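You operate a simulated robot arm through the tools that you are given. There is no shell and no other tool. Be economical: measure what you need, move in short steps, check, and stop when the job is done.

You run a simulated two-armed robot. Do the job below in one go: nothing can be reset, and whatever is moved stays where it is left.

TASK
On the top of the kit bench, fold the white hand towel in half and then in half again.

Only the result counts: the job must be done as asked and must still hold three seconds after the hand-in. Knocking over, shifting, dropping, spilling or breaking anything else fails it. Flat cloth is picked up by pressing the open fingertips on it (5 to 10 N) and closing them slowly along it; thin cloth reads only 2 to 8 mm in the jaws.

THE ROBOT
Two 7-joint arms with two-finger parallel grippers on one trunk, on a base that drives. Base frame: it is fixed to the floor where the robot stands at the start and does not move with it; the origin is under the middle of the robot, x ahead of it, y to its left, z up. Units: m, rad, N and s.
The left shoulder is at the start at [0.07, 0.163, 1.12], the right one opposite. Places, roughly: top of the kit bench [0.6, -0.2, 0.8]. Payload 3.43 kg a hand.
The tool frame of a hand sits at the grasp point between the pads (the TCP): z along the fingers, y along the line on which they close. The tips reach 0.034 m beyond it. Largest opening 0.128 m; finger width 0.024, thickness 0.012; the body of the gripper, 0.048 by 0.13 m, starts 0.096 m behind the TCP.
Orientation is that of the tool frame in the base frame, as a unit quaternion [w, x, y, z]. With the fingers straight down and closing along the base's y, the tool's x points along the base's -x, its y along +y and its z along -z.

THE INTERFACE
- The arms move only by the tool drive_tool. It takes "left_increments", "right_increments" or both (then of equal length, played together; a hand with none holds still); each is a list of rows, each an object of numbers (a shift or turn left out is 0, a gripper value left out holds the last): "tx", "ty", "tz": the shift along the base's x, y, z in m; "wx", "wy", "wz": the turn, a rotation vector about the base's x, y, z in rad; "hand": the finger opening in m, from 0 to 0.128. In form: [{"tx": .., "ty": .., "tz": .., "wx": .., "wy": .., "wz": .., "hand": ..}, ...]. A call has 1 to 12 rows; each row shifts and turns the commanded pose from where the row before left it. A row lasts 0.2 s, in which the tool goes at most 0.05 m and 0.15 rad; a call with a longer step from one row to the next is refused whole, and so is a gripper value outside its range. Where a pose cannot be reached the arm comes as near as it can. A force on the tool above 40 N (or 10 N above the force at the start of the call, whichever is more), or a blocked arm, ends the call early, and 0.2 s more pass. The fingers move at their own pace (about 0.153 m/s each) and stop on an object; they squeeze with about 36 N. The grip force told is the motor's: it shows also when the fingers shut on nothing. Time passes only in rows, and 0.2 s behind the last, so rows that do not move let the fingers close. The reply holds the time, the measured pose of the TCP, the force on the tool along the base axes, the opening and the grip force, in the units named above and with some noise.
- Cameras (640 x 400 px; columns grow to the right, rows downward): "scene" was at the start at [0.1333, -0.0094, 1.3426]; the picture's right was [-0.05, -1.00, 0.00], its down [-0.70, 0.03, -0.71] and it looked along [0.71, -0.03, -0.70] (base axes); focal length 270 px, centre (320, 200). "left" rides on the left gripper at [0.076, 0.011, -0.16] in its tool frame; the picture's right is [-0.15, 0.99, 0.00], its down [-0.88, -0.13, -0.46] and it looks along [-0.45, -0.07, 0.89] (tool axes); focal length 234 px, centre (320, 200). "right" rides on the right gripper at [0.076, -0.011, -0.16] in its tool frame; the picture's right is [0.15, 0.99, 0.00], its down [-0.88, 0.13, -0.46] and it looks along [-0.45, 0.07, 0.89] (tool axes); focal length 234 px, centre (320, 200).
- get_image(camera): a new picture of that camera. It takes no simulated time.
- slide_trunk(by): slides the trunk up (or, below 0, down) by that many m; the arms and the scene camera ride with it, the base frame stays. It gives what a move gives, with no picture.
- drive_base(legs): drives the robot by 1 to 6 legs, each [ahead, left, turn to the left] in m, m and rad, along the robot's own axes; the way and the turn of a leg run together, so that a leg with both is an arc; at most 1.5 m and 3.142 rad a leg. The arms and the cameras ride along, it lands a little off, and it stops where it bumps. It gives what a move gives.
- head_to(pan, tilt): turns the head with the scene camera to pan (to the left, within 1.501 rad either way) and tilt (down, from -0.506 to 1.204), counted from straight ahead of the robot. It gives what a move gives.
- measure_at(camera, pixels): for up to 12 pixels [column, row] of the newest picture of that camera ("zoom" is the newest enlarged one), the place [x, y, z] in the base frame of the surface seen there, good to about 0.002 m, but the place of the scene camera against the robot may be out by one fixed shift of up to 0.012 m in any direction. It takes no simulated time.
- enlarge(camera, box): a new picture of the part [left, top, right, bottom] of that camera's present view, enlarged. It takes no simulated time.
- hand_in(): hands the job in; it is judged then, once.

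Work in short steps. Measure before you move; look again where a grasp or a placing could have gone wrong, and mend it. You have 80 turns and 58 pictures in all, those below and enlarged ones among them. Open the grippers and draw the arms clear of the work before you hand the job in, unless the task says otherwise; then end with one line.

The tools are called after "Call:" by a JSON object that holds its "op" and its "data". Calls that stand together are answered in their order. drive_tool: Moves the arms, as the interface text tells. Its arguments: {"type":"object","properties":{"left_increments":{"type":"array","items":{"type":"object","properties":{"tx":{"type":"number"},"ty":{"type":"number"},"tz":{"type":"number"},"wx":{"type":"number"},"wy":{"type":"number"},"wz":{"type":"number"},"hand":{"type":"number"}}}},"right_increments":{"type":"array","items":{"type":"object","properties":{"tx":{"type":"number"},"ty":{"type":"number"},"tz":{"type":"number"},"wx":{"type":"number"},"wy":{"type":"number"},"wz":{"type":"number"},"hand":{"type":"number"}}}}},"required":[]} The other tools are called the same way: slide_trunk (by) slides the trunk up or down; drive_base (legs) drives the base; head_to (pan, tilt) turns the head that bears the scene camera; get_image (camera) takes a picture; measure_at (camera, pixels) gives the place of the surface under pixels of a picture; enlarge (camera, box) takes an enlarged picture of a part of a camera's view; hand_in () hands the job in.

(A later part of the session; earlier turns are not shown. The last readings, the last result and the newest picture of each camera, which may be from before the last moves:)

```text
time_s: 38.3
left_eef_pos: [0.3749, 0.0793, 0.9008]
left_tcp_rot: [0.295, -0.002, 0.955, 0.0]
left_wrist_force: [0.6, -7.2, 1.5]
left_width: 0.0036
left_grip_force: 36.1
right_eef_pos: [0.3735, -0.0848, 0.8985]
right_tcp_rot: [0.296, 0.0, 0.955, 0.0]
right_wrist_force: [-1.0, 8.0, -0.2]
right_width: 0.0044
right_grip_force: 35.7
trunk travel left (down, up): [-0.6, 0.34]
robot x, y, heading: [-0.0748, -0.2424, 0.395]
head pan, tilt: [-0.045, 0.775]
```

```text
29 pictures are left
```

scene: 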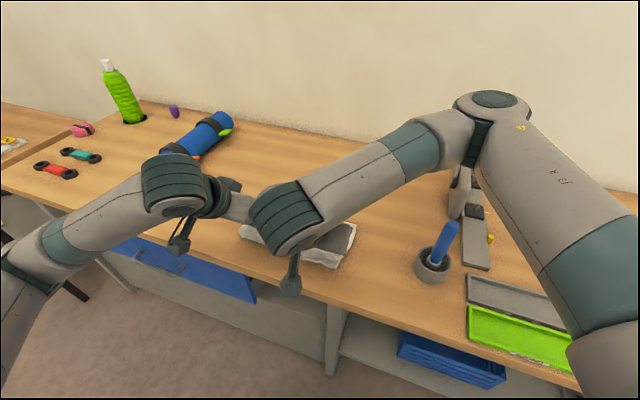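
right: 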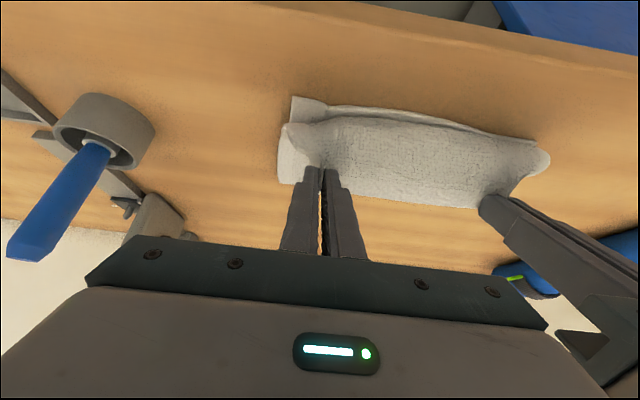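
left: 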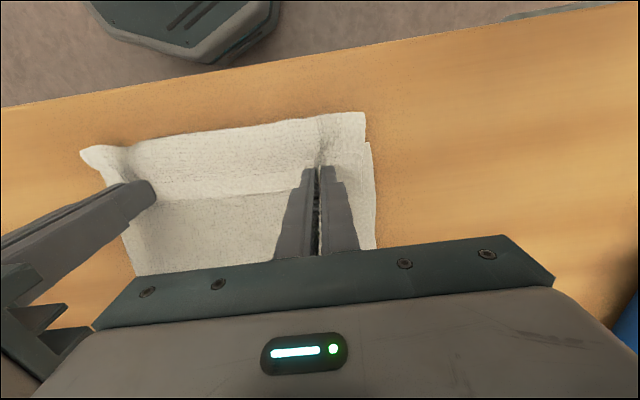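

Cloth is draping well with the edge still held. I tilt 0.2 rad more while continuing down to just above the stack.

Call:
{"op": "drive_tool", "data": {"left_increments": [{"tx": -0.007, "tz": -0.016, "wy": -0.1}, {"tx": -0.007, "tz": -0.016, "wy": -0.1}, {"tx": -0.005, "tz": -0.012}, {}], "right_increments": [{"tx": -0.007, "tz": -0.015, "wy": -0.1}, {"tx": -0.007, "tz": -0.015, "wy": -0.1}, {"tx": -0.005, "tz": -0.012}, {}]}}

Call:
{"op": "get_image", "data": {"camera": "right"}}

Call:
{"op": "get_image", "data": {"camera": "left"}}

```text
time_s: 39.3
left_eef_pos: [0.3562, 0.0807, 0.8564]
left_tcp_rot: [0.388, -0.001, 0.921, -0.002]
left_wrist_force: [0.9, -7.9, 0.3]
left_width: 0.0037
left_grip_force: 36.0
right_eef_pos: [0.3546, -0.0856, 0.8568]
right_tcp_rot: [0.39, -0.001, 0.921, -0.001]
right_wrist_force: [0.1, 7.7, 0.2]
right_width: 0.0042
right_grip_force: 35.9
trunk travel left (down, up): [-0.6, 0.34]
robot x, y, heading: [-0.0686, -0.245, 0.394]
head pan, tilt: [-0.045, 0.775]
```

```text
28 pictures are left
```

right: 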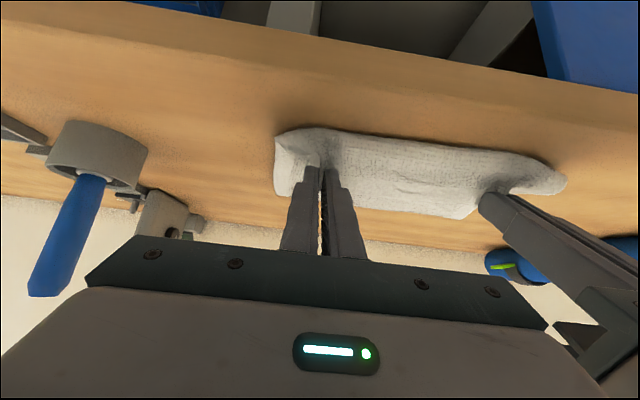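

```text
27 pictures are left
```

left: 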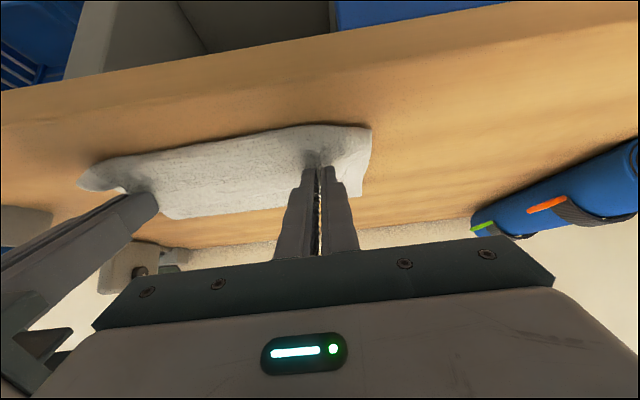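

Checking where the visible boundary and the crease are.

Call:
{"op": "measure_at", "data": {"camera": "right", "pixels": [[340, 138], [420, 150], [500, 160], [400, 205], [440, 212], [400, 175], [290, 185], [400, 143]]}}

Call:
{"op": "measure_at", "data": {"camera": "left", "pixels": [[345, 128], [200, 150], [240, 205], [200, 210], [350, 190]]}}

```text
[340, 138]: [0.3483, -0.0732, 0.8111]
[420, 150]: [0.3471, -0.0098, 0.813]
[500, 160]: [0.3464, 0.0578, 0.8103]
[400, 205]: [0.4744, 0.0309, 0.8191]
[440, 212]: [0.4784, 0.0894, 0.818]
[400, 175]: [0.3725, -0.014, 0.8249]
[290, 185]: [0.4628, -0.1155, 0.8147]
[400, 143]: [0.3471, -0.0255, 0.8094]
```

```text
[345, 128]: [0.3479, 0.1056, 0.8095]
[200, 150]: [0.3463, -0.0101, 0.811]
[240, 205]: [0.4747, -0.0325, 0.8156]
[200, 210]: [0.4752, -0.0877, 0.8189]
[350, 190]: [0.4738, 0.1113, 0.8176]
```

The crease sits at x≈0.48, so slack has again rolled in front — the high taut arc pulled the crease toward me. I carry the edge back to x≈0.60, then roll it over low so that the crease forms at x≈0.54.

Call:
{"op": "drive_tool", "data": {"left_increments": [{"tx": 0.015, "tz": 0.03}, {"tx": 0.03, "tz": 0.03}, {"tx": 0.04, "tz": 0.02}, {"tx": 0.045, "tz": 0.01}, {"tx": 0.045}, {"tx": 0.045}, {"tx": 0.03, "tz": -0.01}, {"tz": -0.02}, {"tz": -0.015}, {}], "right_increments": [{"tx": 0.015, "tz": 0.03}, {"tx": 0.03, "tz": 0.03}, {"tx": 0.04, "tz": 0.02}, {"tx": 0.045, "tz": 0.01}, {"tx": 0.045}, {"tx": 0.045}, {"tx": 0.03, "tz": -0.01}, {"tz": -0.02}, {"tz": -0.015}, {}]}}

Call:
{"op": "get_image", "data": {"camera": "scene"}}

```text
time_s: 41.5
left_eef_pos: [0.604, 0.0791, 0.9026]
left_tcp_rot: [0.389, -0.001, 0.921, 0.0]
left_wrist_force: [-0.4, -8.7, -0.2]
left_width: 0.0037
left_grip_force: 36.1
right_eef_pos: [0.607, -0.0862, 0.9005]
right_tcp_rot: [0.389, -0.001, 0.921, 0.0]
right_wrist_force: [-0.1, 8.5, -0.4]
right_width: 0.0042
right_grip_force: 36.0
trunk travel left (down, up): [-0.6, 0.34]
robot x, y, heading: [-0.0717, -0.2437, 0.397]
head pan, tilt: [-0.045, 0.775]
```

```text
26 pictures are left
```

scene: 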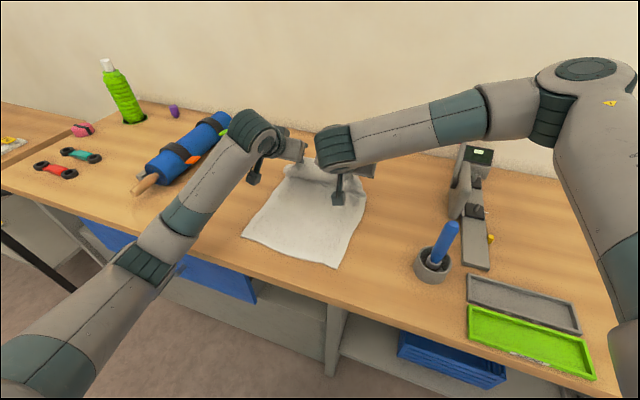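

Near edge is unmoved. Lowering to a low height and rolling the edge back toward the near edge.

Call:
{"op": "drive_tool", "data": {"left_increments": [{"tz": -0.018}, {"tx": -0.025, "tz": -0.005}, {"tx": -0.025}, {"tx": -0.025}, {"tx": -0.025}, {"tx": -0.025}, {"tx": -0.025}, {"tx": -0.025}, {"tx": -0.025}, {}], "right_increments": [{"tz": -0.017}, {"tx": -0.025, "tz": -0.005}, {"tx": -0.025}, {"tx": -0.026}, {"tx": -0.026}, {"tx": -0.025}, {"tx": -0.025}, {"tx": -0.025}, {"tx": -0.025}, {}]}}

Call:
{"op": "get_image", "data": {"camera": "right"}}

```text
time_s: 43.7
left_eef_pos: [0.4038, 0.0788, 0.8789]
left_tcp_rot: [0.388, 0.0, 0.922, -0.002]
left_wrist_force: [1.7, -9.3, -0.3]
left_width: 0.0038
left_grip_force: 36.0
right_eef_pos: [0.4025, -0.0877, 0.8804]
right_tcp_rot: [0.389, -0.002, 0.921, 0.0]
right_wrist_force: [-0.5, 10.0, -0.9]
right_width: 0.0041
right_grip_force: 35.9
trunk travel left (down, up): [-0.6, 0.34]
robot x, y, heading: [-0.0731, -0.244, 0.395]
head pan, tilt: [-0.045, 0.775]
```

```text
25 pictures are left
```

right: 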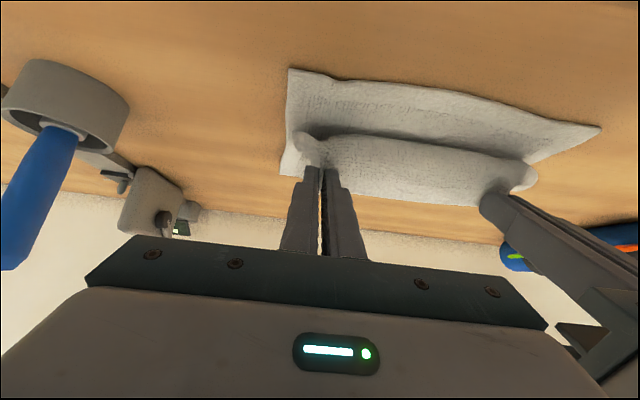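

Call:
{"op": "measure_at", "data": {"camera": "right", "pixels": [[400, 85], [400, 135], [420, 150], [400, 170], [400, 195], [420, 200], [450, 90], [500, 155]]}}

```text
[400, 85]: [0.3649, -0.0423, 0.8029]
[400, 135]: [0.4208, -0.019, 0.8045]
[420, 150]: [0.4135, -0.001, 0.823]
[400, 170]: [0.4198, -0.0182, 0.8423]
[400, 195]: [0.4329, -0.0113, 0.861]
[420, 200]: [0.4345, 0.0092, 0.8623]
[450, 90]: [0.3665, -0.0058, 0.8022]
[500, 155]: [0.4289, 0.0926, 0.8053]
```

The low roll keeps the bottom flat with its near edge at x≈0.365. Lowering and drawing the edge the last 4 cm to lie flat.

Call:
{"op": "drive_tool", "data": {"left_increments": [{"tx": -0.012, "tz": -0.008}, {"tx": -0.012, "tz": -0.008}, {"tx": -0.012, "tz": -0.007}, {"tx": -0.006, "tz": -0.004}, {}], "right_increments": [{"tx": -0.012, "tz": -0.008}, {"tx": -0.012, "tz": -0.008}, {"tx": -0.012, "tz": -0.007}, {"tx": -0.006, "tz": -0.004}, {}]}}

Call:
{"op": "get_image", "data": {"camera": "right"}}

Call:
{"op": "get_image", "data": {"camera": "scene"}}

```text
time_s: 44.9
left_eef_pos: [0.363, 0.0788, 0.8511]
left_tcp_rot: [0.39, -0.002, 0.921, -0.001]
left_wrist_force: [0.8, -10.3, 0.7]
left_width: 0.0035
left_grip_force: 36.0
right_eef_pos: [0.3601, -0.086, 0.8532]
right_tcp_rot: [0.39, 0.0, 0.921, 0.0]
right_wrist_force: [-0.5, 10.4, -0.3]
right_width: 0.0041
right_grip_force: 35.6
trunk travel left (down, up): [-0.6, 0.34]
robot x, y, heading: [-0.0709, -0.2441, 0.393]
head pan, tilt: [-0.045, 0.775]
```

```text
24 pictures are left
```

right: 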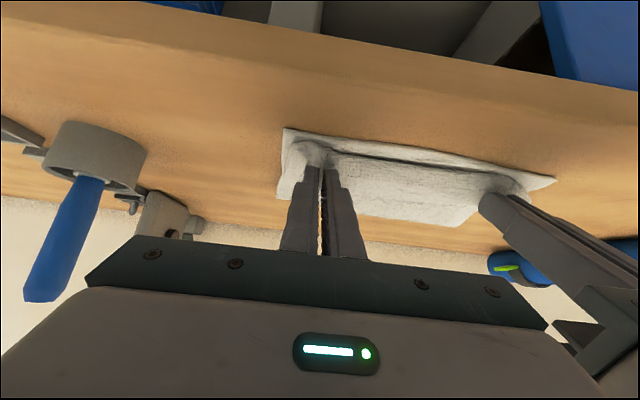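

```text
23 pictures are left
```

scene: 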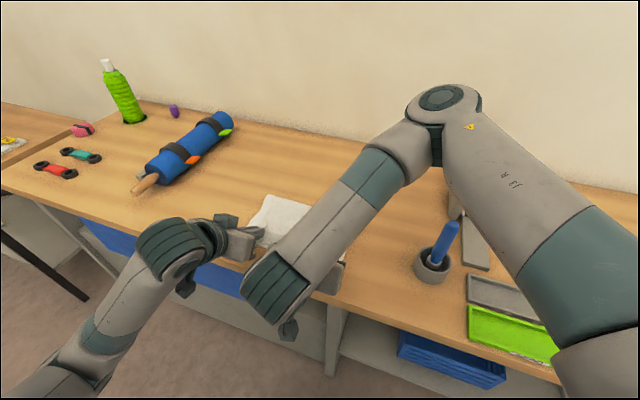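

Call:
{"op": "measure_at", "data": {"camera": "scene", "pixels": [[268, 198], [300, 206], [310, 209], [290, 215], [265, 202]]}}

Call:
{"op": "measure_at", "data": {"camera": "right", "pixels": [[400, 150], [400, 158], [400, 170], [400, 205], [430, 220], [550, 180], [285, 135]]}}

```text
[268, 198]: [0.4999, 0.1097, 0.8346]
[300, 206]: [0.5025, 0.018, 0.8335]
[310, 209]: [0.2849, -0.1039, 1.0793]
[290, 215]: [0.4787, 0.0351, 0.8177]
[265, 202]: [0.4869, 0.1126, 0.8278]
```

```text
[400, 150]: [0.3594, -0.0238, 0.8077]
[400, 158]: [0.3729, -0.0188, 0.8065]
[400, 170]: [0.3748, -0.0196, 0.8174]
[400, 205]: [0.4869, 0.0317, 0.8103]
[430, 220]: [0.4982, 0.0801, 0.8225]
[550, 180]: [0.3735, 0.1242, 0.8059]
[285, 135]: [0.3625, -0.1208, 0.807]
```

The crease is now better (x≈0.51) but the 24 mm-deep pinch still doubles the hem under the fingers. Cleaner is to lay the towel open again and regrip with only ~8 mm of the edge in the fingers, then roll low. I carry the edge back to the far side, untilting.

Call:
{"op": "drive_tool", "data": {"left_increments": [{"tx": 0.015, "tz": 0.03}, {"tx": 0.03, "tz": 0.03}, {"tx": 0.04, "tz": 0.02}, {"tx": 0.045, "wy": 0.1}, {"tx": 0.045, "wy": 0.1}, {"tx": 0.045, "wy": 0.1}, {"tx": 0.03, "tz": -0.01, "wy": 0.1}, {"tx": 0.025, "tz": -0.015, "wy": 0.1}, {"tx": 0.02, "tz": -0.02, "wy": 0.1}, {"tx": 0.015, "tz": -0.015, "wy": 0.1}, {"tx": 0.012, "tz": -0.01, "wy": 0.1}, {}], "right_increments": [{"tx": 0.017, "tz": 0.03}, {"tx": 0.03, "tz": 0.03}, {"tx": 0.04, "tz": 0.02}, {"tx": 0.045, "wy": 0.1}, {"tx": 0.045, "wy": 0.1}, {"tx": 0.045, "wy": 0.1}, {"tx": 0.03, "tz": -0.01, "wy": 0.1}, {"tx": 0.025, "tz": -0.015, "wy": 0.1}, {"tx": 0.02, "tz": -0.02, "wy": 0.1}, {"tx": 0.015, "tz": -0.015, "wy": 0.1}, {"tx": 0.012, "tz": -0.01, "wy": 0.1}, {}]}}

```text
time_s: 47.5
left_eef_pos: [0.6648, 0.0783, 0.8589]
left_tcp_rot: [0.0, -0.001, 1.0, -0.001]
left_wrist_force: [2.5, -7.8, 0.2]
left_width: 0.0039
left_grip_force: 36.1
left hand out of reach, approached as far as the arm can: row 11
right_eef_pos: [0.6841, -0.0836, 0.8612]
right_tcp_rot: [-0.001, -0.003, 1.0, 0.001]
right_wrist_force: [-1.6, 8.0, 0.6]
right_width: 0.0044
right_grip_force: 35.7
trunk travel left (down, up): [-0.6, 0.34]
robot x, y, heading: [-0.0719, -0.244, 0.395]
head pan, tilt: [-0.045, 0.775]
```

Left is at its reach limit (x=0.665). I bring the right level with it, then ease the base 0.03 m ahead with the cloth held just above the bench.

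Call:
{"op": "drive_tool", "data": {"right_increments": [{"tx": -0.018}, {}]}}

Call:
{"op": "drive_base", "data": {"legs": [[0.03, -0.012, 0]]}}

Call:
{"op": "get_image", "data": {"camera": "left"}}

```text
time_s: 48.1
left_eef_pos: [0.6643, 0.0793, 0.858]
left_tcp_rot: [0.0, -0.002, 1.0, 0.001]
left_wrist_force: [0.6, -7.6, 0.3]
left_width: 0.0034
left_grip_force: 35.9
right_eef_pos: [0.6682, -0.0857, 0.8617]
right_tcp_rot: [0.0, -0.001, 1.0, -0.001]
right_wrist_force: [-0.6, 8.1, -0.4]
right_width: 0.0042
right_grip_force: 36.4
trunk travel left (down, up): [-0.6, 0.34]
robot x, y, heading: [-0.0705, -0.2455, 0.393]
head pan, tilt: [-0.045, 0.775]
```

```text
time_s: 48.9
left_eef_pos: [0.696, 0.0802, 0.8606]
left_tcp_rot: [0.0, -0.002, 1.0, 0.0]
left_wrist_force: [0.3, -7.0, 1.0]
left_width: 0.0037
left_grip_force: 36.1
right_eef_pos: [0.6977, -0.0859, 0.8635]
right_tcp_rot: [0.0, -0.003, 1.0, 0.0]
right_wrist_force: [-1.1, 7.8, -1.1]
right_width: 0.0043
right_grip_force: 36.3
trunk travel left (down, up): [-0.6, 0.34]
robot x, y, heading: [-0.0397, -0.2401, 0.393]
head pan, tilt: [-0.045, 0.775]
```

```text
22 pictures are left
```

left: 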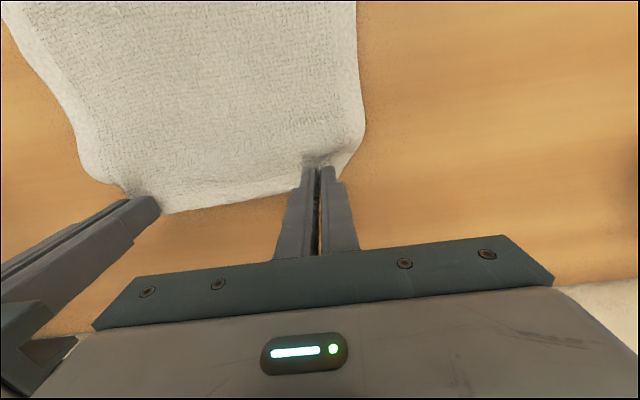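

The towel is stretched out flat again. Lowering to touch, opening slowly to spread the corners, and lifting.

Call:
{"op": "drive_tool", "data": {"left_increments": [{"tz": -0.012}, {"tz": -0.008}, {"tz": -0.002}, {"hand": 0.01}, {"hand": 0.018}, {"hand": 0.026}, {"hand": 0.034}, {"hand": 0.04}, {"tz": 0.02}, {"tz": 0.03}, {}], "right_increments": [{"tz": -0.014}, {"tz": -0.01}, {"tz": -0.002}, {"hand": 0.01}, {"hand": 0.018}, {"hand": 0.026}, {"hand": 0.034}, {"hand": 0.04}, {"tz": 0.02}, {"tz": 0.03}, {}]}}

Call:
{"op": "get_image", "data": {"camera": "left"}}

Call:
{"op": "get_image", "data": {"camera": "right"}}

```text
time_s: 51.3
left_eef_pos: [0.6961, 0.0803, 0.8857]
left_tcp_rot: [-0.001, -0.002, 1.0, 0.0]
left_wrist_force: [-0.1, 0.2, 0.8]
left_width: 0.0397
left_grip_force: 0.0
right_eef_pos: [0.6993, -0.0845, 0.8859]
right_tcp_rot: [-0.002, -0.001, 1.0, 0.0]
right_wrist_force: [-0.4, 0.1, 1.0]
right_width: 0.0397
right_grip_force: 0.0
trunk travel left (down, up): [-0.6, 0.34]
robot x, y, heading: [-0.0407, -0.2416, 0.398]
head pan, tilt: [-0.045, 0.775]
```

```text
21 pictures are left
```

left: 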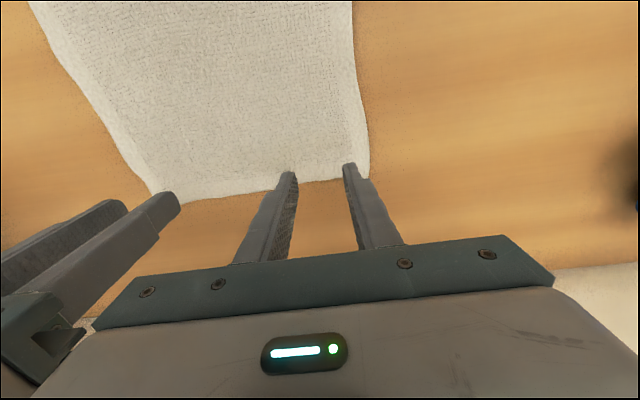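

```text
20 pictures are left
```

right: 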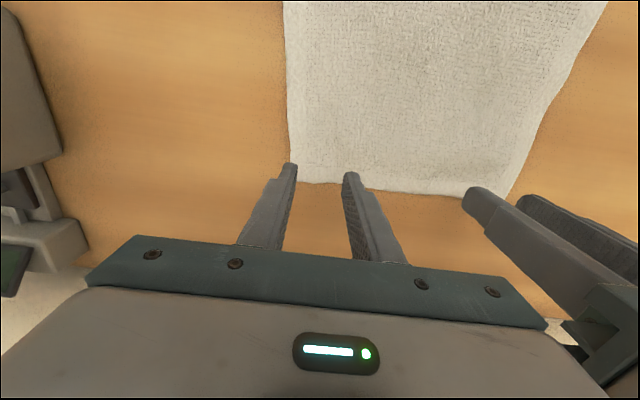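

Flat again. Measuring the far edge and corners.

Call:
{"op": "measure_at", "data": {"camera": "left", "pixels": [[320, 176], [335, 174], [366, 172], [270, 184], [158, 190]]}}

Call:
{"op": "measure_at", "data": {"camera": "right", "pixels": [[320, 179], [300, 176], [335, 180], [400, 186], [500, 192]]}}

```text
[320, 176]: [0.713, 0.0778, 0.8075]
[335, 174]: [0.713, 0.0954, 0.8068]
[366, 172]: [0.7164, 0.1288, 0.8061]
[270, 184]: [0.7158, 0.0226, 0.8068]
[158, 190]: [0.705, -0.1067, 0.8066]
```

```text
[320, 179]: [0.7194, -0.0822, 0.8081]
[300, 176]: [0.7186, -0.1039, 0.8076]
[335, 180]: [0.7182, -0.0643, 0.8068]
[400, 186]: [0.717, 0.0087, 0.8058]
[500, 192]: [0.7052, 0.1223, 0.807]
```

The edge is at x≈0.717. To overlap only ~9 mm I need the finger centres at x≈0.720, so I ease the base 0.03 ahead again.

Call:
{"op": "drive_base", "data": {"legs": [[0.03, -0.012, 0]]}}

Call:
{"op": "drive_tool", "data": {"left_increments": [{"tx": -0.006, "ty": 0.015}, {"tz": -0.025}, {"tz": -0.013}, {}], "right_increments": [{"tx": -0.008, "ty": -0.008}, {"tz": -0.025}, {"tz": -0.013}, {}]}}

```text
time_s: 52.1
left_eef_pos: [0.7272, 0.0796, 0.8873]
left_tcp_rot: [0.0, -0.002, 1.0, 0.0]
left_wrist_force: [0.1, -0.4, 0.2]
left_width: 0.0401
left_grip_force: 0.1
right_eef_pos: [0.7299, -0.0844, 0.8875]
right_tcp_rot: [0.0, -0.003, 1.0, 0.0]
right_wrist_force: [-0.6, 0.3, -1.2]
right_width: 0.04
right_grip_force: 0.1
trunk travel left (down, up): [-0.6, 0.34]
robot x, y, heading: [-0.007, -0.2368, 0.398]
head pan, tilt: [-0.045, 0.775]
```

```text
time_s: 53.1
left_eef_pos: [0.7236, 0.0947, 0.8487]
left_tcp_rot: [0.001, -0.002, 1.0, 0.0]
left_wrist_force: [-0.7, 0.2, 1.1]
left_width: 0.0397
left_grip_force: 0.0
right_eef_pos: [0.7235, -0.0918, 0.8488]
right_tcp_rot: [0.0, -0.001, 1.0, 0.0]
right_wrist_force: [-0.1, -0.3, -0.6]
right_width: 0.04
right_grip_force: 0.1
trunk travel left (down, up): [-0.6, 0.34]
robot x, y, heading: [-0.0035, -0.2427, 0.393]
head pan, tilt: [-0.045, 0.775]
```

Fine adjusting (left x→0.717, right→0.722) and lowering onto the edge to press.

Call:
{"op": "drive_tool", "data": {"left_increments": [{"tx": -0.006, "tz": -0.004}, {"tz": -0.003}, {"tz": -0.003}, {"tz": -0.001}, {}], "right_increments": [{"tx": -0.001, "tz": -0.004}, {"tz": -0.003}, {"tz": -0.003}, {"tz": -0.001}, {}]}}

```text
time_s: 54.4
left_eef_pos: [0.7155, 0.0942, 0.838]
left_tcp_rot: [0.0, -0.003, 1.0, 0.0]
left_wrist_force: [0.4, -0.6, 2.6]
left_width: 0.0396
left_grip_force: 0.0
right_eef_pos: [0.7206, -0.0925, 0.8382]
right_tcp_rot: [0.0, -0.003, 1.0, 0.0]
right_wrist_force: [0.4, -0.1, 1.6]
right_width: 0.0398
right_grip_force: 0.1
trunk travel left (down, up): [-0.6, 0.34]
robot x, y, heading: [-0.0067, -0.2395, 0.396]
head pan, tilt: [-0.045, 0.775]
```

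Pressing 1.5 mm further, then closing slowly.

Call:
{"op": "drive_tool", "data": {"left_increments": [{"tz": -0.0015}, {"hand": 0.036}, {"hand": 0.032}, {"hand": 0.028}, {"hand": 0.024}, {"hand": 0.02}, {"hand": 0.016}, {"hand": 0.012}, {"hand": 0.008}, {"hand": 0.004}, {"hand": 0}, {"hand": 0}], "right_increments": [{"tz": -0.002}, {"hand": 0.036}, {"hand": 0.032}, {"hand": 0.028}, {"hand": 0.024}, {"hand": 0.02}, {"hand": 0.016}, {"hand": 0.012}, {"hand": 0.008}, {"hand": 0.004}, {"hand": 0}, {"hand": 0}]}}

Call:
{"op": "get_image", "data": {"camera": "left"}}

```text
time_s: 57.0
left_eef_pos: [0.7149, 0.0926, 0.8374]
left_tcp_rot: [0.001, 0.0, 1.0, -0.001]
left_wrist_force: [0.7, -18.1, 6.4]
left_width: 0.0038
left_grip_force: 35.9
right_eef_pos: [0.7208, -0.0905, 0.8369]
right_tcp_rot: [0.0, -0.003, 1.0, 0.002]
right_wrist_force: [-1.6, 17.2, 5.1]
right_width: 0.0039
right_grip_force: 36.1
trunk travel left (down, up): [-0.6, 0.34]
robot x, y, heading: [-0.0098, -0.2384, 0.392]
head pan, tilt: [-0.045, 0.775]
```

```text
19 pictures are left
```

left: 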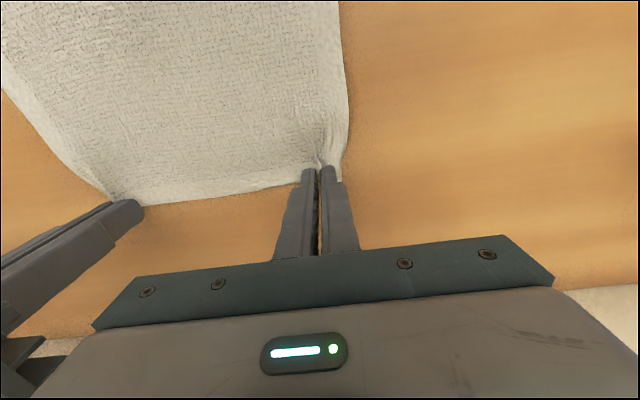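

Both edges pinched (3.8 and 3.9 mm) with only the hem in the fingers. Rolling the edge over low, tilting the tools back along the way.

Call:
{"op": "drive_tool", "data": {"left_increments": [{"tx": -0.008, "ty": -0.002, "tz": 0.02}, {"tx": -0.018, "ty": -0.001, "tz": 0.02}, {"tx": -0.025, "tz": 0.012, "wy": -0.1}, {"tx": -0.025, "wy": -0.1}, {"tx": -0.025, "wy": -0.1}, {"tx": -0.025, "wy": -0.1}, {"tx": -0.025, "wy": -0.1}, {"tx": -0.025, "wy": -0.1}, {"tx": -0.025, "wy": -0.1}, {"tx": -0.015, "wy": -0.1}, {}], "right_increments": [{"tx": -0.012, "ty": 0.002, "tz": 0.02}, {"tx": -0.02, "ty": 0.001, "tz": 0.02}, {"tx": -0.025, "tz": 0.012, "wy": -0.1}, {"tx": -0.025, "wy": -0.1}, {"tx": -0.025, "wy": -0.1}, {"tx": -0.025, "wy": -0.1}, {"tx": -0.025, "wy": -0.1}, {"tx": -0.025, "wy": -0.1}, {"tx": -0.025, "wy": -0.1}, {"tx": -0.015, "wy": -0.1}, {}]}}

Call:
{"op": "drive_base", "data": {"legs": [[-0.06, 0.024, 0]]}}

Call:
{"op": "get_image", "data": {"camera": "scene"}}

```text
time_s: 59.4
left_eef_pos: [0.4994, 0.0915, 0.8864]
left_tcp_rot: [0.39, -0.001, 0.921, -0.001]
left_wrist_force: [0.1, -12.0, 0.8]
left_width: 0.0038
left_grip_force: 35.8
right_eef_pos: [0.4998, -0.0901, 0.8875]
right_tcp_rot: [0.39, -0.001, 0.921, 0.0]
right_wrist_force: [-0.5, 12.7, -0.2]
right_width: 0.0038
right_grip_force: 35.9
trunk travel left (down, up): [-0.6, 0.34]
robot x, y, heading: [-0.0063, -0.2415, 0.398]
head pan, tilt: [-0.045, 0.775]
```

```text
time_s: 60.3
left_eef_pos: [0.4353, 0.09, 0.8879]
left_tcp_rot: [0.39, -0.001, 0.921, -0.001]
left_wrist_force: [0.3, -12.4, 0.0]
left_width: 0.0039
left_grip_force: 35.9
right_eef_pos: [0.435, -0.0914, 0.8894]
right_tcp_rot: [0.39, 0.0, 0.921, -0.001]
right_wrist_force: [-0.9, 12.0, 0.2]
right_width: 0.0037
right_grip_force: 36.1
trunk travel left (down, up): [-0.6, 0.34]
robot x, y, heading: [-0.0712, -0.2443, 0.391]
head pan, tilt: [-0.045, 0.775]
```

```text
18 pictures are left
```

scene: 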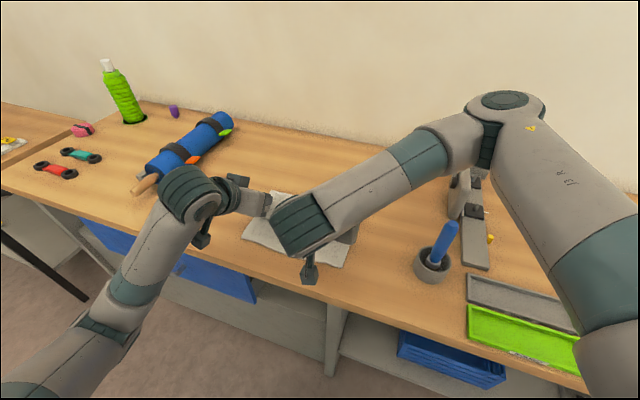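

Both still hold. Final approach: lowering to TCP (0.368, 0.848).

Call:
{"op": "drive_tool", "data": {"left_increments": [{"tx": -0.015, "tz": -0.008}, {"tx": -0.015, "tz": -0.008}, {"tx": -0.015, "tz": -0.008}, {"tx": -0.012, "tz": -0.008}, {"tx": -0.009, "tz": -0.006}, {}], "right_increments": [{"tx": -0.015, "tz": -0.008}, {"tx": -0.015, "tz": -0.008}, {"tx": -0.015, "tz": -0.008}, {"tx": -0.012, "tz": -0.008}, {"tx": -0.009, "tz": -0.007}, {}]}}

Call:
{"op": "get_image", "data": {"camera": "right"}}

```text
time_s: 61.7
left_eef_pos: [0.3699, 0.0913, 0.8485]
left_tcp_rot: [0.389, -0.001, 0.921, -0.001]
left_wrist_force: [-0.3, -11.9, 1.2]
left_width: 0.0037
left_grip_force: 35.5
right_eef_pos: [0.3702, -0.0915, 0.8493]
right_tcp_rot: [0.389, -0.002, 0.921, 0.0]
right_wrist_force: [-0.8, 12.0, -0.3]
right_width: 0.0034
right_grip_force: 36.1
trunk travel left (down, up): [-0.6, 0.34]
robot x, y, heading: [-0.0722, -0.2433, 0.391]
head pan, tilt: [-0.045, 0.775]
```

```text
17 pictures are left
```

right: 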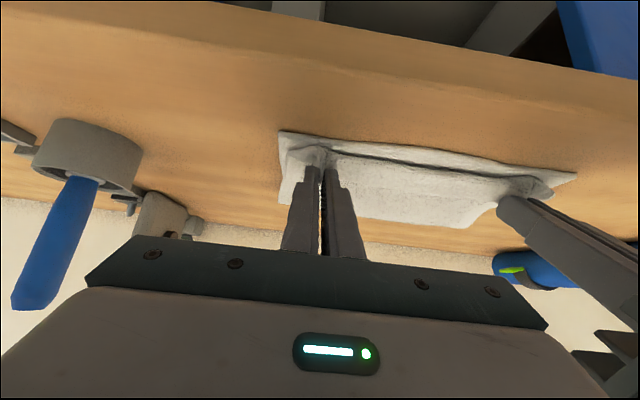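

Call:
{"op": "measure_at", "data": {"camera": "right", "pixels": [[400, 148], [400, 158], [400, 166], [400, 175], [400, 205], [430, 220], [560, 178], [285, 137]]}}

Call:
{"op": "measure_at", "data": {"camera": "scene", "pixels": [[275, 197], [262, 210]]}}

```text
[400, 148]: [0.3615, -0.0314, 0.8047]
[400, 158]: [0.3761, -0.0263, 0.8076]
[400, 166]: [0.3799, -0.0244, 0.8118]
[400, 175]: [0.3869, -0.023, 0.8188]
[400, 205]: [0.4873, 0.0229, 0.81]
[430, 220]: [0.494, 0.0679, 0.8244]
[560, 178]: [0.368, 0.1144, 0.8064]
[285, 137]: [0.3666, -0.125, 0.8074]
```

```text
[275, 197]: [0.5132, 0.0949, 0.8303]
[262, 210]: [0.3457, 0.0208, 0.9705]
```

The edge is at x≈0.376, just behind the bottom edge at 0.362. I draw it 7 mm more, set it down and open slowly, then lift up and back.

Call:
{"op": "drive_tool", "data": {"left_increments": [{"tx": -0.007, "tz": -0.002}, {"tz": -0.002}, {"hand": 0.01}, {"hand": 0.018}, {"hand": 0.026}, {"hand": 0.034}, {"hand": 0.04}, {"tx": -0.015, "tz": 0.012}, {"tx": -0.02, "tz": 0.025}, {"tz": 0.04}, {"tz": 0.04}, {}], "right_increments": [{"tx": -0.007, "tz": -0.003}, {"tz": -0.002}, {"hand": 0.01}, {"hand": 0.018}, {"hand": 0.026}, {"hand": 0.034}, {"hand": 0.04}, {"tx": -0.015, "tz": 0.012}, {"tx": -0.02, "tz": 0.025}, {"tz": 0.04}, {"tz": 0.04}, {}]}}

Call:
{"op": "get_image", "data": {"camera": "right"}}

```text
time_s: 64.3
left_eef_pos: [0.3686, 0.1042, 0.9508]
left_tcp_rot: [0.388, 0.0, 0.922, -0.002]
left_wrist_force: [-0.9, 0.7, 0.4]
left_width: 0.0397
left_grip_force: 0.0
left hand out of reach, approached as far as the arm can: row 8, 9, 10
right_eef_pos: [0.3296, -0.0927, 0.9611]
right_tcp_rot: [0.389, -0.002, 0.921, -0.001]
right_wrist_force: [0.5, 0.4, -0.7]
right_width: 0.0399
right_grip_force: 0.1
trunk travel left (down, up): [-0.6, 0.34]
robot x, y, heading: [-0.0658, -0.2456, 0.395]
head pan, tilt: [-0.045, 0.775]
```

```text
16 pictures are left
```

right: 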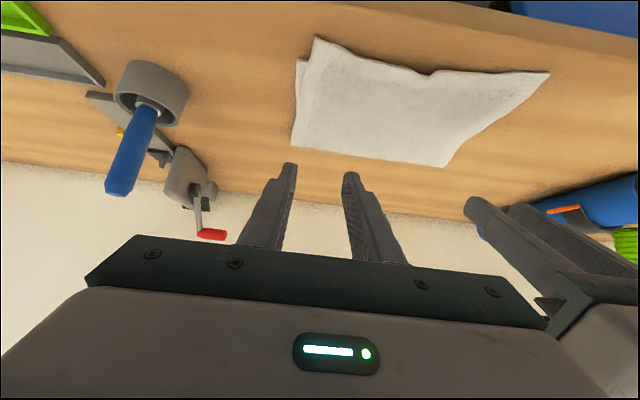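

No doubled flap now. I untilt and raise the hands and take an enlarged look.

Call:
{"op": "drive_tool", "data": {"left_increments": [{"wy": 0.1, "tz": 0.02, "ty": 0.02}, {"wy": 0.1, "tz": 0.02, "ty": 0.02}, {"wy": 0.1, "tz": 0.02, "ty": 0.02}, {"wy": 0.1, "tz": 0.02, "ty": 0.02}, {"wy": 0.1, "tz": 0.02, "ty": 0.02}, {"wy": 0.1, "tz": 0.02}, {"wy": 0.1, "tz": 0.02}, {"wy": 0.1, "tz": 0.02}, {}], "right_increments": [{"wy": 0.1, "tz": 0.02}, {"wy": 0.1, "tz": 0.02, "tx": 0.01}, {"wy": 0.1, "tz": 0.02, "tx": 0.02}, {"wy": 0.1, "tz": 0.02, "tx": 0.02}, {"wy": 0.1, "tz": 0.02, "tx": 0.02}, {"wy": 0.1, "tz": 0.02, "tx": 0.02, "ty": -0.02}, {"wy": 0.1, "tz": 0.02, "tx": 0.02, "ty": -0.02}, {"wy": 0.1, "tz": 0.01, "tx": 0.02, "ty": -0.03}, {"ty": -0.02}]}}

Call:
{"op": "enlarge", "data": {"camera": "right", "box": [280, 0, 560, 200]}}

```text
time_s: 66.3
left_eef_pos: [0.3625, 0.2026, 1.1144]
left_tcp_rot: [0.0, -0.003, 1.0, -0.001]
left_wrist_force: [0.9, 0.0, 0.5]
left_width: 0.0401
left_grip_force: 0.1
right_eef_pos: [0.4579, -0.1808, 1.1115]
right_tcp_rot: [0.0, -0.002, 1.0, 0.001]
right_wrist_force: [0.0, -1.0, 0.4]
right_width: 0.0399
right_grip_force: 0.0
trunk travel left (down, up): [-0.6, 0.34]
robot x, y, heading: [-0.0683, -0.2446, 0.397]
head pan, tilt: [-0.045, 0.775]
```

```text
2.00 times, centred on (420, 100) of right
```

zoom: 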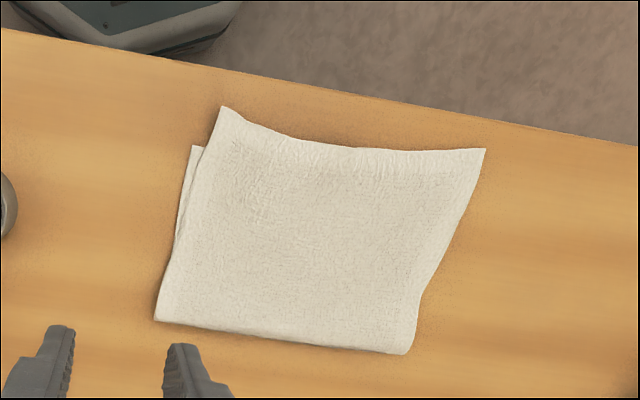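

A single clean layer on top, slightly overhanging the near-right. Measuring corners.

Call:
{"op": "measure_at", "data": {"camera": "zoom", "pixels": [[224, 113], [480, 152], [161, 315], [405, 347], [194, 150], [345, 154], [280, 330], [180, 235], [435, 255], [290, 240]]}}

```text
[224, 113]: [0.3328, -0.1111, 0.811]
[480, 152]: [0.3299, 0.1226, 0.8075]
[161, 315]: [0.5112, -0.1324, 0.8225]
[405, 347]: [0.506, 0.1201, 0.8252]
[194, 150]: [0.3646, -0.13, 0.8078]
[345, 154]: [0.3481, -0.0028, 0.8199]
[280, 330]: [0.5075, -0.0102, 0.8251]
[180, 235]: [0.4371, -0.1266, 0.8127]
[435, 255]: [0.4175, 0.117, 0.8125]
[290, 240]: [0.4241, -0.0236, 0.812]
```

The towel is now cleanly halved (crease x≈0.51, edges x≈0.335–0.365). For the second fold I'll bring the crease edge over to the near edges with both hands. First I return the base to face the bench squarely and a bit farther back.

Call:
{"op": "drive_base", "data": {"legs": [[-0.079, 0.266, -0.395]]}}

Call:
{"op": "drive_tool", "data": {"left_increments": [{"wz": 0.132}, {"wz": 0.132}, {"wz": 0.131}, {}], "right_increments": [{"wz": 0.132}, {"wz": 0.132}, {"wz": 0.131}, {}]}}

Call:
{"op": "get_image", "data": {"camera": "scene"}}

```text
time_s: 68.3
left_eef_pos: [0.3695, 0.2522, 1.1141]
left_tcp_rot: [0.0, 0.189, 0.982, -0.001]
left_wrist_force: [0.4, -0.3, 0.8]
left_width: 0.0401
left_grip_force: 0.1
right_eef_pos: [0.3138, -0.1398, 1.111]
right_tcp_rot: [-0.001, 0.191, 0.982, 0.0]
right_wrist_force: [0.7, -0.1, 0.4]
right_width: 0.04
right_grip_force: 0.2
trunk travel left (down, up): [-0.6, 0.34]
robot x, y, heading: [-0.1964, -0.0014, 0.009]
head pan, tilt: [-0.045, 0.775]
```

```text
time_s: 69.3
left_eef_pos: [0.3693, 0.2514, 1.1146]
left_tcp_rot: [0.001, -0.007, 1.0, -0.001]
left_wrist_force: [-0.4, -0.7, -0.5]
left_width: 0.04
left_grip_force: 0.2
right_eef_pos: [0.3135, -0.1406, 1.1112]
right_tcp_rot: [0.0, -0.007, 1.0, -0.001]
right_wrist_force: [0.4, 0.7, -0.2]
right_width: 0.0402
right_grip_force: 0.0
trunk travel left (down, up): [-0.6, 0.34]
robot x, y, heading: [-0.2002, 0.0056, 0.006]
head pan, tilt: [-0.045, 0.775]
```

```text
14 pictures are left
```

scene: 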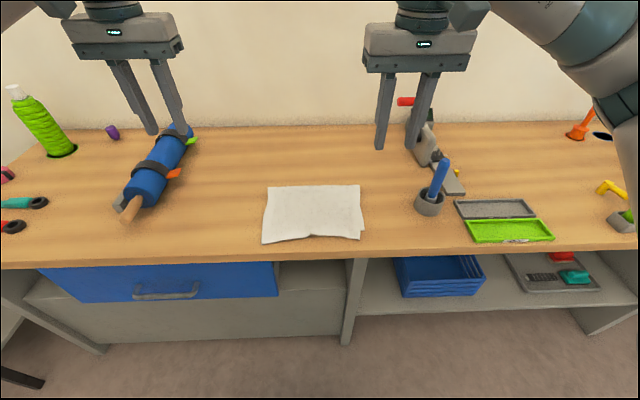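

Moving the hands above the crease corners: left (0.510, 0.092), right (0.510, −0.100), down to z≈0.89, opening 0.05.

Call:
{"op": "drive_tool", "data": {"left_increments": [{"tx": 0.0282, "ty": -0.0318}, {"tx": 0.0282, "ty": -0.0318}, {"tx": 0.0282, "ty": -0.0318}, {"tx": 0.0282, "ty": -0.0318}, {"tx": 0.0282, "ty": -0.0318}, {"tz": -0.037, "hand": 0.05}, {"tz": -0.037}, {"tz": -0.037}, {"tz": -0.037}, {"tz": -0.037}, {"tz": -0.037}, {}], "right_increments": [{"tx": 0.0394, "ty": 0.008}, {"tx": 0.0394, "ty": 0.008}, {"tx": 0.0394, "ty": 0.008}, {"tx": 0.0394, "ty": 0.008}, {"tx": 0.0394, "ty": 0.008}, {"tz": -0.037, "hand": 0.05}, {"tz": -0.037}, {"tz": -0.037}, {"tz": -0.037}, {"tz": -0.037}, {"tz": -0.037}, {}]}}

Call:
{"op": "get_image", "data": {"camera": "left"}}

Call:
{"op": "get_image", "data": {"camera": "right"}}

```text
time_s: 71.9
left_eef_pos: [0.5097, 0.0933, 0.8942]
left_tcp_rot: [0.001, -0.006, 1.0, 0.0]
left_wrist_force: [0.0, 0.6, 0.0]
left_width: 0.0496
left_grip_force: 0.1
right_eef_pos: [0.5105, -0.0988, 0.8877]
right_tcp_rot: [0.001, -0.006, 1.0, 0.0]
right_wrist_force: [0.3, -0.3, -0.6]
right_width: 0.05
right_grip_force: 0.0
trunk travel left (down, up): [-0.6, 0.34]
robot x, y, heading: [-0.1978, 0.0021, 0.011]
head pan, tilt: [-0.045, 0.775]
```

```text
13 pictures are left
```

left: 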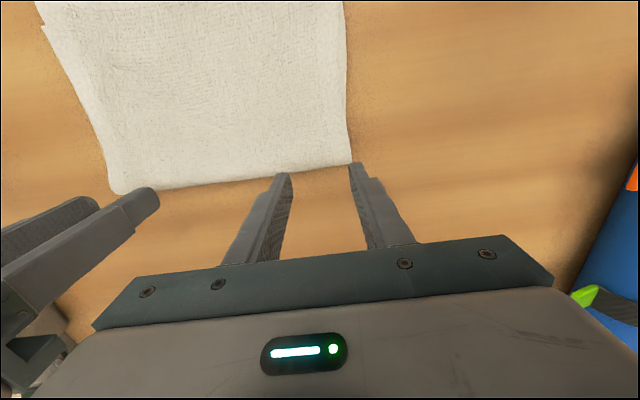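

```text
12 pictures are left
```

right: 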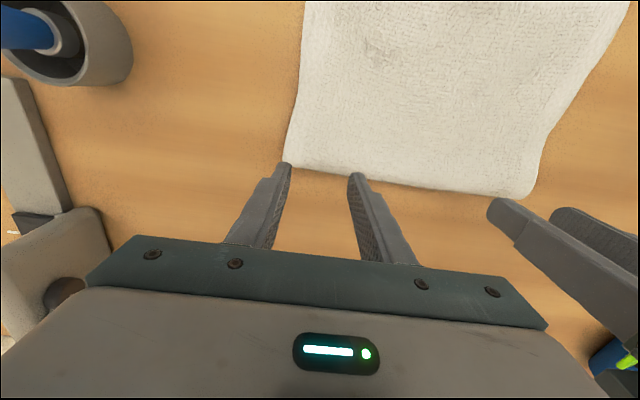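

Call:
{"op": "measure_at", "data": {"camera": "left", "pixels": [[315, 165], [345, 160], [240, 174], [315, 155], [120, 188]]}}

Call:
{"op": "measure_at", "data": {"camera": "right", "pixels": [[320, 165], [290, 158], [400, 178], [320, 150], [528, 190]]}}

```text
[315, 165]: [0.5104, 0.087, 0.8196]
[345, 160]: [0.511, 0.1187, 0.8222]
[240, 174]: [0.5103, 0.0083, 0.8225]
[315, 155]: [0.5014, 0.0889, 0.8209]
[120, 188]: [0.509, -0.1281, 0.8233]
```

```text
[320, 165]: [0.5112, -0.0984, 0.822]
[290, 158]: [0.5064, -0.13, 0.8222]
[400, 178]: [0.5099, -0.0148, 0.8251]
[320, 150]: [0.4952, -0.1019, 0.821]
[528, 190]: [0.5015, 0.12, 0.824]
```

Crease line at x≈0.513, corners at y=0.12 / −0.13. I nudge inward (left y 0.085, right −0.093) and lower onto the crease.

Call:
{"op": "drive_tool", "data": {"left_increments": [{"tx": 0.003, "ty": -0.008, "tz": -0.02}, {"tz": -0.015}, {"tz": -0.009}, {"tz": -0.003}, {}], "right_increments": [{"tx": 0.002, "ty": 0.006, "tz": -0.018}, {"tz": -0.012}, {"tz": -0.008}, {"tz": -0.002}, {}]}}

```text
time_s: 73.1
left_eef_pos: [0.5141, 0.0851, 0.8476]
left_tcp_rot: [0.001, -0.006, 1.0, -0.001]
left_wrist_force: [-0.1, 0.1, 0.3]
left_width: 0.0499
left_grip_force: 0.0
right_eef_pos: [0.5126, -0.0939, 0.8481]
right_tcp_rot: [-0.001, -0.005, 1.0, 0.0]
right_wrist_force: [0.9, -0.2, -0.3]
right_width: 0.0499
right_grip_force: 0.0
trunk travel left (down, up): [-0.6, 0.34]
robot x, y, heading: [-0.1997, 0.0011, 0.011]
head pan, tilt: [-0.045, 0.775]
```

Call:
{"op": "drive_tool", "data": {"left_increments": [{"tx": -0.003, "tz": -0.003}, {"tz": -0.002}, {"tz": -0.001}, {}], "right_increments": [{"tx": -0.001, "tz": -0.003}, {"tz": -0.002}, {"tz": -0.001}, {}]}}

```text
time_s: 74.1
left_eef_pos: [0.5096, 0.0853, 0.8415]
left_tcp_rot: [0.001, -0.006, 1.0, -0.001]
left_wrist_force: [1.1, 0.1, 4.8]
left_width: 0.0494
left_grip_force: 0.0
right_eef_pos: [0.511, -0.0933, 0.8449]
right_tcp_rot: [0.001, -0.006, 1.0, 0.0]
right_wrist_force: [-0.4, -0.7, 8.8]
right_width: 0.0506
right_grip_force: 0.6
trunk travel left (down, up): [-0.6, 0.34]
robot x, y, heading: [-0.1971, 0.001, 0.011]
head pan, tilt: [-0.045, 0.775]
```

Contact at 4.8 and 8.8 N; pressing the left a little more so both layers are taken, then closing slowly.

Call:
{"op": "drive_tool", "data": {"left_increments": [{"tz": -0.0015}, {"hand": 0.045}, {"hand": 0.04}, {"hand": 0.035}, {"hand": 0.03}, {"hand": 0.025}, {"hand": 0.02}, {"hand": 0.015}, {"hand": 0.01}, {"hand": 0.005}, {"hand": 0}, {"hand": 0}], "right_increments": [{"tz": 0}, {"hand": 0.045}, {"hand": 0.04}, {"hand": 0.035}, {"hand": 0.03}, {"hand": 0.025}, {"hand": 0.02}, {"hand": 0.015}, {"hand": 0.01}, {"hand": 0.005}, {"hand": 0}, {"hand": 0}]}}

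Call:
{"op": "get_image", "data": {"camera": "left"}}

```text
time_s: 76.7
left_eef_pos: [0.5096, 0.0847, 0.8399]
left_tcp_rot: [0.0, -0.007, 1.0, 0.0]
left_wrist_force: [0.7, 0.1, 14.3]
left_width: 0.0073
left_grip_force: 35.7
right_eef_pos: [0.5111, -0.0945, 0.8436]
right_tcp_rot: [0.001, -0.006, 1.0, -0.001]
right_wrist_force: [0.4, 0.0, 0.9]
right_width: 0.0
right_grip_force: 32.9
trunk travel left (down, up): [-0.6, 0.34]
robot x, y, heading: [-0.204, -0.0019, 0.01]
head pan, tilt: [-0.045, 0.775]
```

```text
11 pictures are left
```

left: 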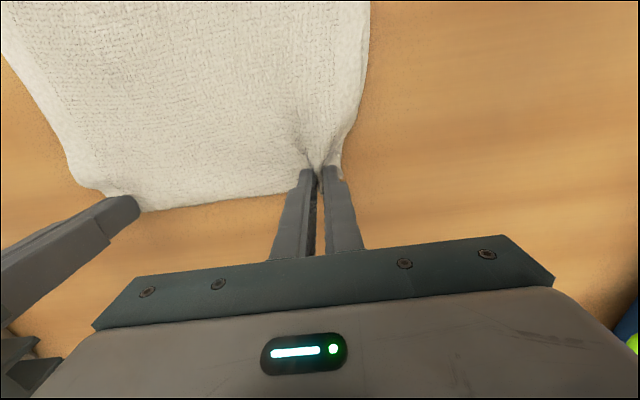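

Left holds both layers (7.3 mm); right closed on nothing. Reopening the right, raising, moving slightly inboard, and pressing again a little harder.

Call:
{"op": "drive_tool", "data": {"right_increments": [{"tz": 0.02}, {"tz": 0.01, "hand": 0.05}, {"tx": -0.006, "ty": 0.002}, {"tz": -0.02}, {"tz": -0.01}, {"tz": -0.002}, {}]}}

Call:
{"op": "get_image", "data": {"camera": "right"}}

```text
time_s: 78.3
left_eef_pos: [0.5091, 0.0848, 0.8395]
left_tcp_rot: [0.001, -0.007, 1.0, 0.0]
left_wrist_force: [1.3, 1.0, 16.0]
left_width: 0.0076
left_grip_force: 36.4
right_eef_pos: [0.5039, -0.092, 0.8422]
right_tcp_rot: [0.002, -0.006, 1.0, 0.0]
right_wrist_force: [-0.1, 0.7, 1.4]
right_width: 0.0501
right_grip_force: 0.0
trunk travel left (down, up): [-0.6, 0.34]
robot x, y, heading: [-0.2018, 0.0031, 0.006]
head pan, tilt: [-0.045, 0.775]
```

```text
10 pictures are left
```

right: 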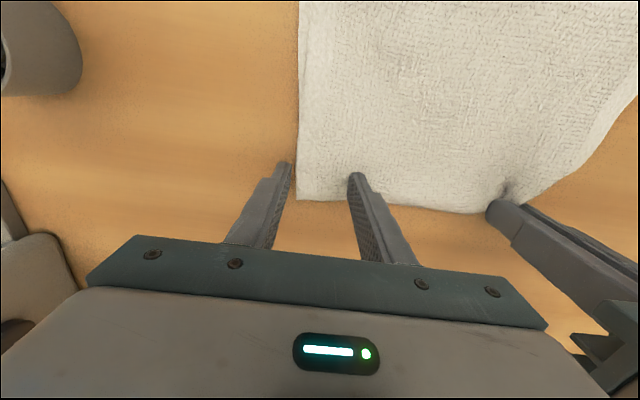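

The cloth's right edge moved inboard, so the outer finger is off it. Shifting the right 16 mm inboard, narrowing to 0.04, and pressing.

Call:
{"op": "drive_tool", "data": {"right_increments": [{"tz": 0.015, "hand": 0.04}, {"ty": 0.016}, {"tz": -0.012}, {"tz": -0.003}, {"tz": -0.002}, {"tz": -0.001}, {}]}}

```text
time_s: 79.9
left_eef_pos: [0.5088, 0.0846, 0.8408]
left_tcp_rot: [0.001, -0.006, 1.0, 0.0]
left_wrist_force: [3.3, 0.5, 11.4]
left_width: 0.0072
left_grip_force: 35.9
right_eef_pos: [0.5042, -0.0753, 0.8394]
right_tcp_rot: [0.002, -0.005, 1.0, 0.0]
right_wrist_force: [0.2, -2.0, 13.7]
right_width: 0.0397
right_grip_force: 0.0
trunk travel left (down, up): [-0.6, 0.34]
robot x, y, heading: [-0.2001, 0.001, 0.003]
head pan, tilt: [-0.045, 0.775]
```

Pressing 13.7 N — a bit much; backing off 1 mm while closing slowly.

Call:
{"op": "drive_tool", "data": {"right_increments": [{"tz": 0.001}, {"hand": 0.036}, {"hand": 0.032}, {"hand": 0.028}, {"hand": 0.024}, {"hand": 0.02}, {"hand": 0.016}, {"hand": 0.012}, {"hand": 0.008}, {"hand": 0.004}, {"hand": 0}, {"hand": 0}]}}

```text
time_s: 82.5
left_eef_pos: [0.5098, 0.0853, 0.8394]
left_tcp_rot: [0.001, -0.006, 1.0, -0.001]
left_wrist_force: [1.0, -8.3, 14.4]
left_width: 0.0075
left_grip_force: 36.0
right_eef_pos: [0.5042, -0.0738, 0.84]
right_tcp_rot: [0.001, -0.007, 1.0, 0.0]
right_wrist_force: [-1.2, 13.0, 3.3]
right_width: 0.0086
right_grip_force: 36.4
trunk travel left (down, up): [-0.6, 0.34]
robot x, y, heading: [-0.201, -0.0005, 0.008]
head pan, tilt: [-0.045, 0.775]
```

Both hands now hold the doubled crease (7.5 and 8.6 mm). Rolling it low over toward the near edges, tilting back as before.

Call:
{"op": "drive_tool", "data": {"left_increments": [{"tx": -0.004, "tz": 0.02}, {"tx": -0.012, "tz": 0.016, "wy": -0.1}, {"tx": -0.018, "tz": 0.008, "wy": -0.1}, {"tx": -0.02, "wy": -0.1}, {"tx": -0.02, "wy": -0.1}, {"tx": -0.018, "wy": -0.1}, {"tx": -0.016, "tz": -0.004, "wy": -0.1}, {}], "right_increments": [{"tx": -0.001, "tz": 0.02}, {"tx": -0.011, "tz": 0.016, "wy": -0.1}, {"tx": -0.018, "tz": 0.008, "wy": -0.1}, {"tx": -0.02, "wy": -0.1}, {"tx": -0.02, "wy": -0.1}, {"tx": -0.018, "wy": -0.1}, {"tx": -0.016, "tz": -0.004, "wy": -0.1}, {}]}}

Call:
{"op": "get_image", "data": {"camera": "right"}}

```text
time_s: 84.3
left_eef_pos: [0.4026, 0.0848, 0.8766]
left_tcp_rot: [0.295, -0.007, 0.955, -0.001]
left_wrist_force: [1.2, -10.0, 0.7]
left_width: 0.0076
left_grip_force: 35.8
right_eef_pos: [0.4017, -0.0748, 0.8782]
right_tcp_rot: [0.296, -0.005, 0.955, -0.001]
right_wrist_force: [-0.6, 10.1, -1.2]
right_width: 0.0081
right_grip_force: 36.0
trunk travel left (down, up): [-0.6, 0.34]
robot x, y, heading: [-0.2039, -0.0012, 0.007]
head pan, tilt: [-0.045, 0.775]
```

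```text
9 pictures are left
```

right: 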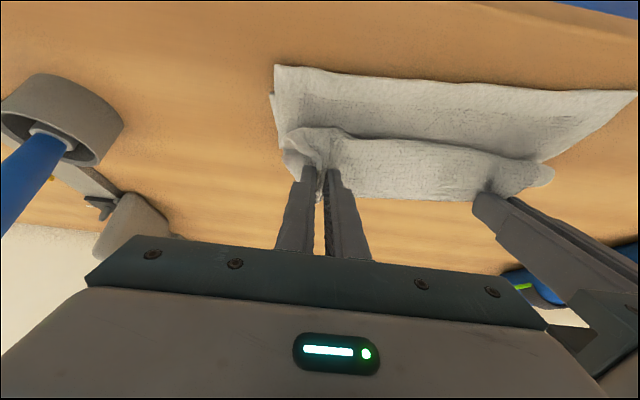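

Rolling well: the doubled edge comes over, near edges undisturbed. Finishing the approach and setting down.

Call:
{"op": "drive_tool", "data": {"left_increments": [{"tx": -0.014, "tz": -0.007, "wy": -0.1}, {"tx": -0.01, "tz": -0.007, "wy": -0.1}, {"tx": -0.006, "tz": -0.006}, {}], "right_increments": [{"tx": -0.014, "tz": -0.007, "wy": -0.1}, {"tx": -0.01, "tz": -0.007, "wy": -0.1}, {"tx": -0.006, "tz": -0.007}, {}]}}

Call:
{"op": "get_image", "data": {"camera": "right"}}

```text
time_s: 85.3
left_eef_pos: [0.3727, 0.0842, 0.8584]
left_tcp_rot: [0.39, -0.005, 0.921, -0.003]
left_wrist_force: [1.2, -10.7, 3.1]
left_width: 0.0074
left_grip_force: 35.9
right_eef_pos: [0.3717, -0.0765, 0.8575]
right_tcp_rot: [0.39, -0.007, 0.921, -0.002]
right_wrist_force: [-0.2, 9.1, 1.7]
right_width: 0.0081
right_grip_force: 35.3
trunk travel left (down, up): [-0.6, 0.34]
robot x, y, heading: [-0.2003, 0.0006, 0.01]
head pan, tilt: [-0.045, 0.775]
```

```text
8 pictures are left
```

right: 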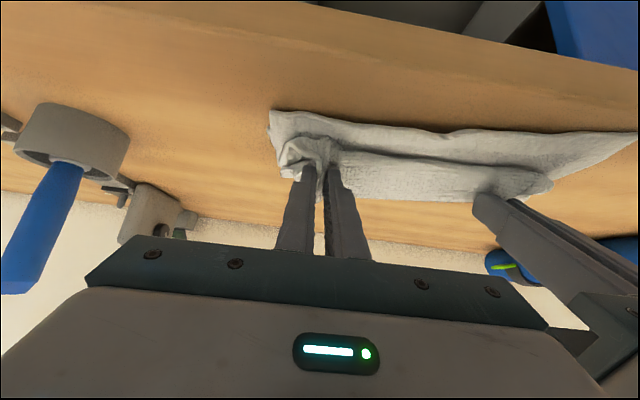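

Call:
{"op": "measure_at", "data": {"camera": "right", "pixels": [[400, 132], [400, 145], [400, 155], [400, 165], [400, 190], [430, 197], [520, 140], [290, 120], [450, 160]]}}

```text
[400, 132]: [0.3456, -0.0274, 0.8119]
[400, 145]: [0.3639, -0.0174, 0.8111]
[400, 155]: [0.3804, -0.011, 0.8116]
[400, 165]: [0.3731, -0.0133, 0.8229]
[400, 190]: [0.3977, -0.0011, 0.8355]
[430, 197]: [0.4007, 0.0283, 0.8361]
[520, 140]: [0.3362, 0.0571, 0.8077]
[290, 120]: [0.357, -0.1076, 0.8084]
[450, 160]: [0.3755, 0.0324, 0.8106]
```

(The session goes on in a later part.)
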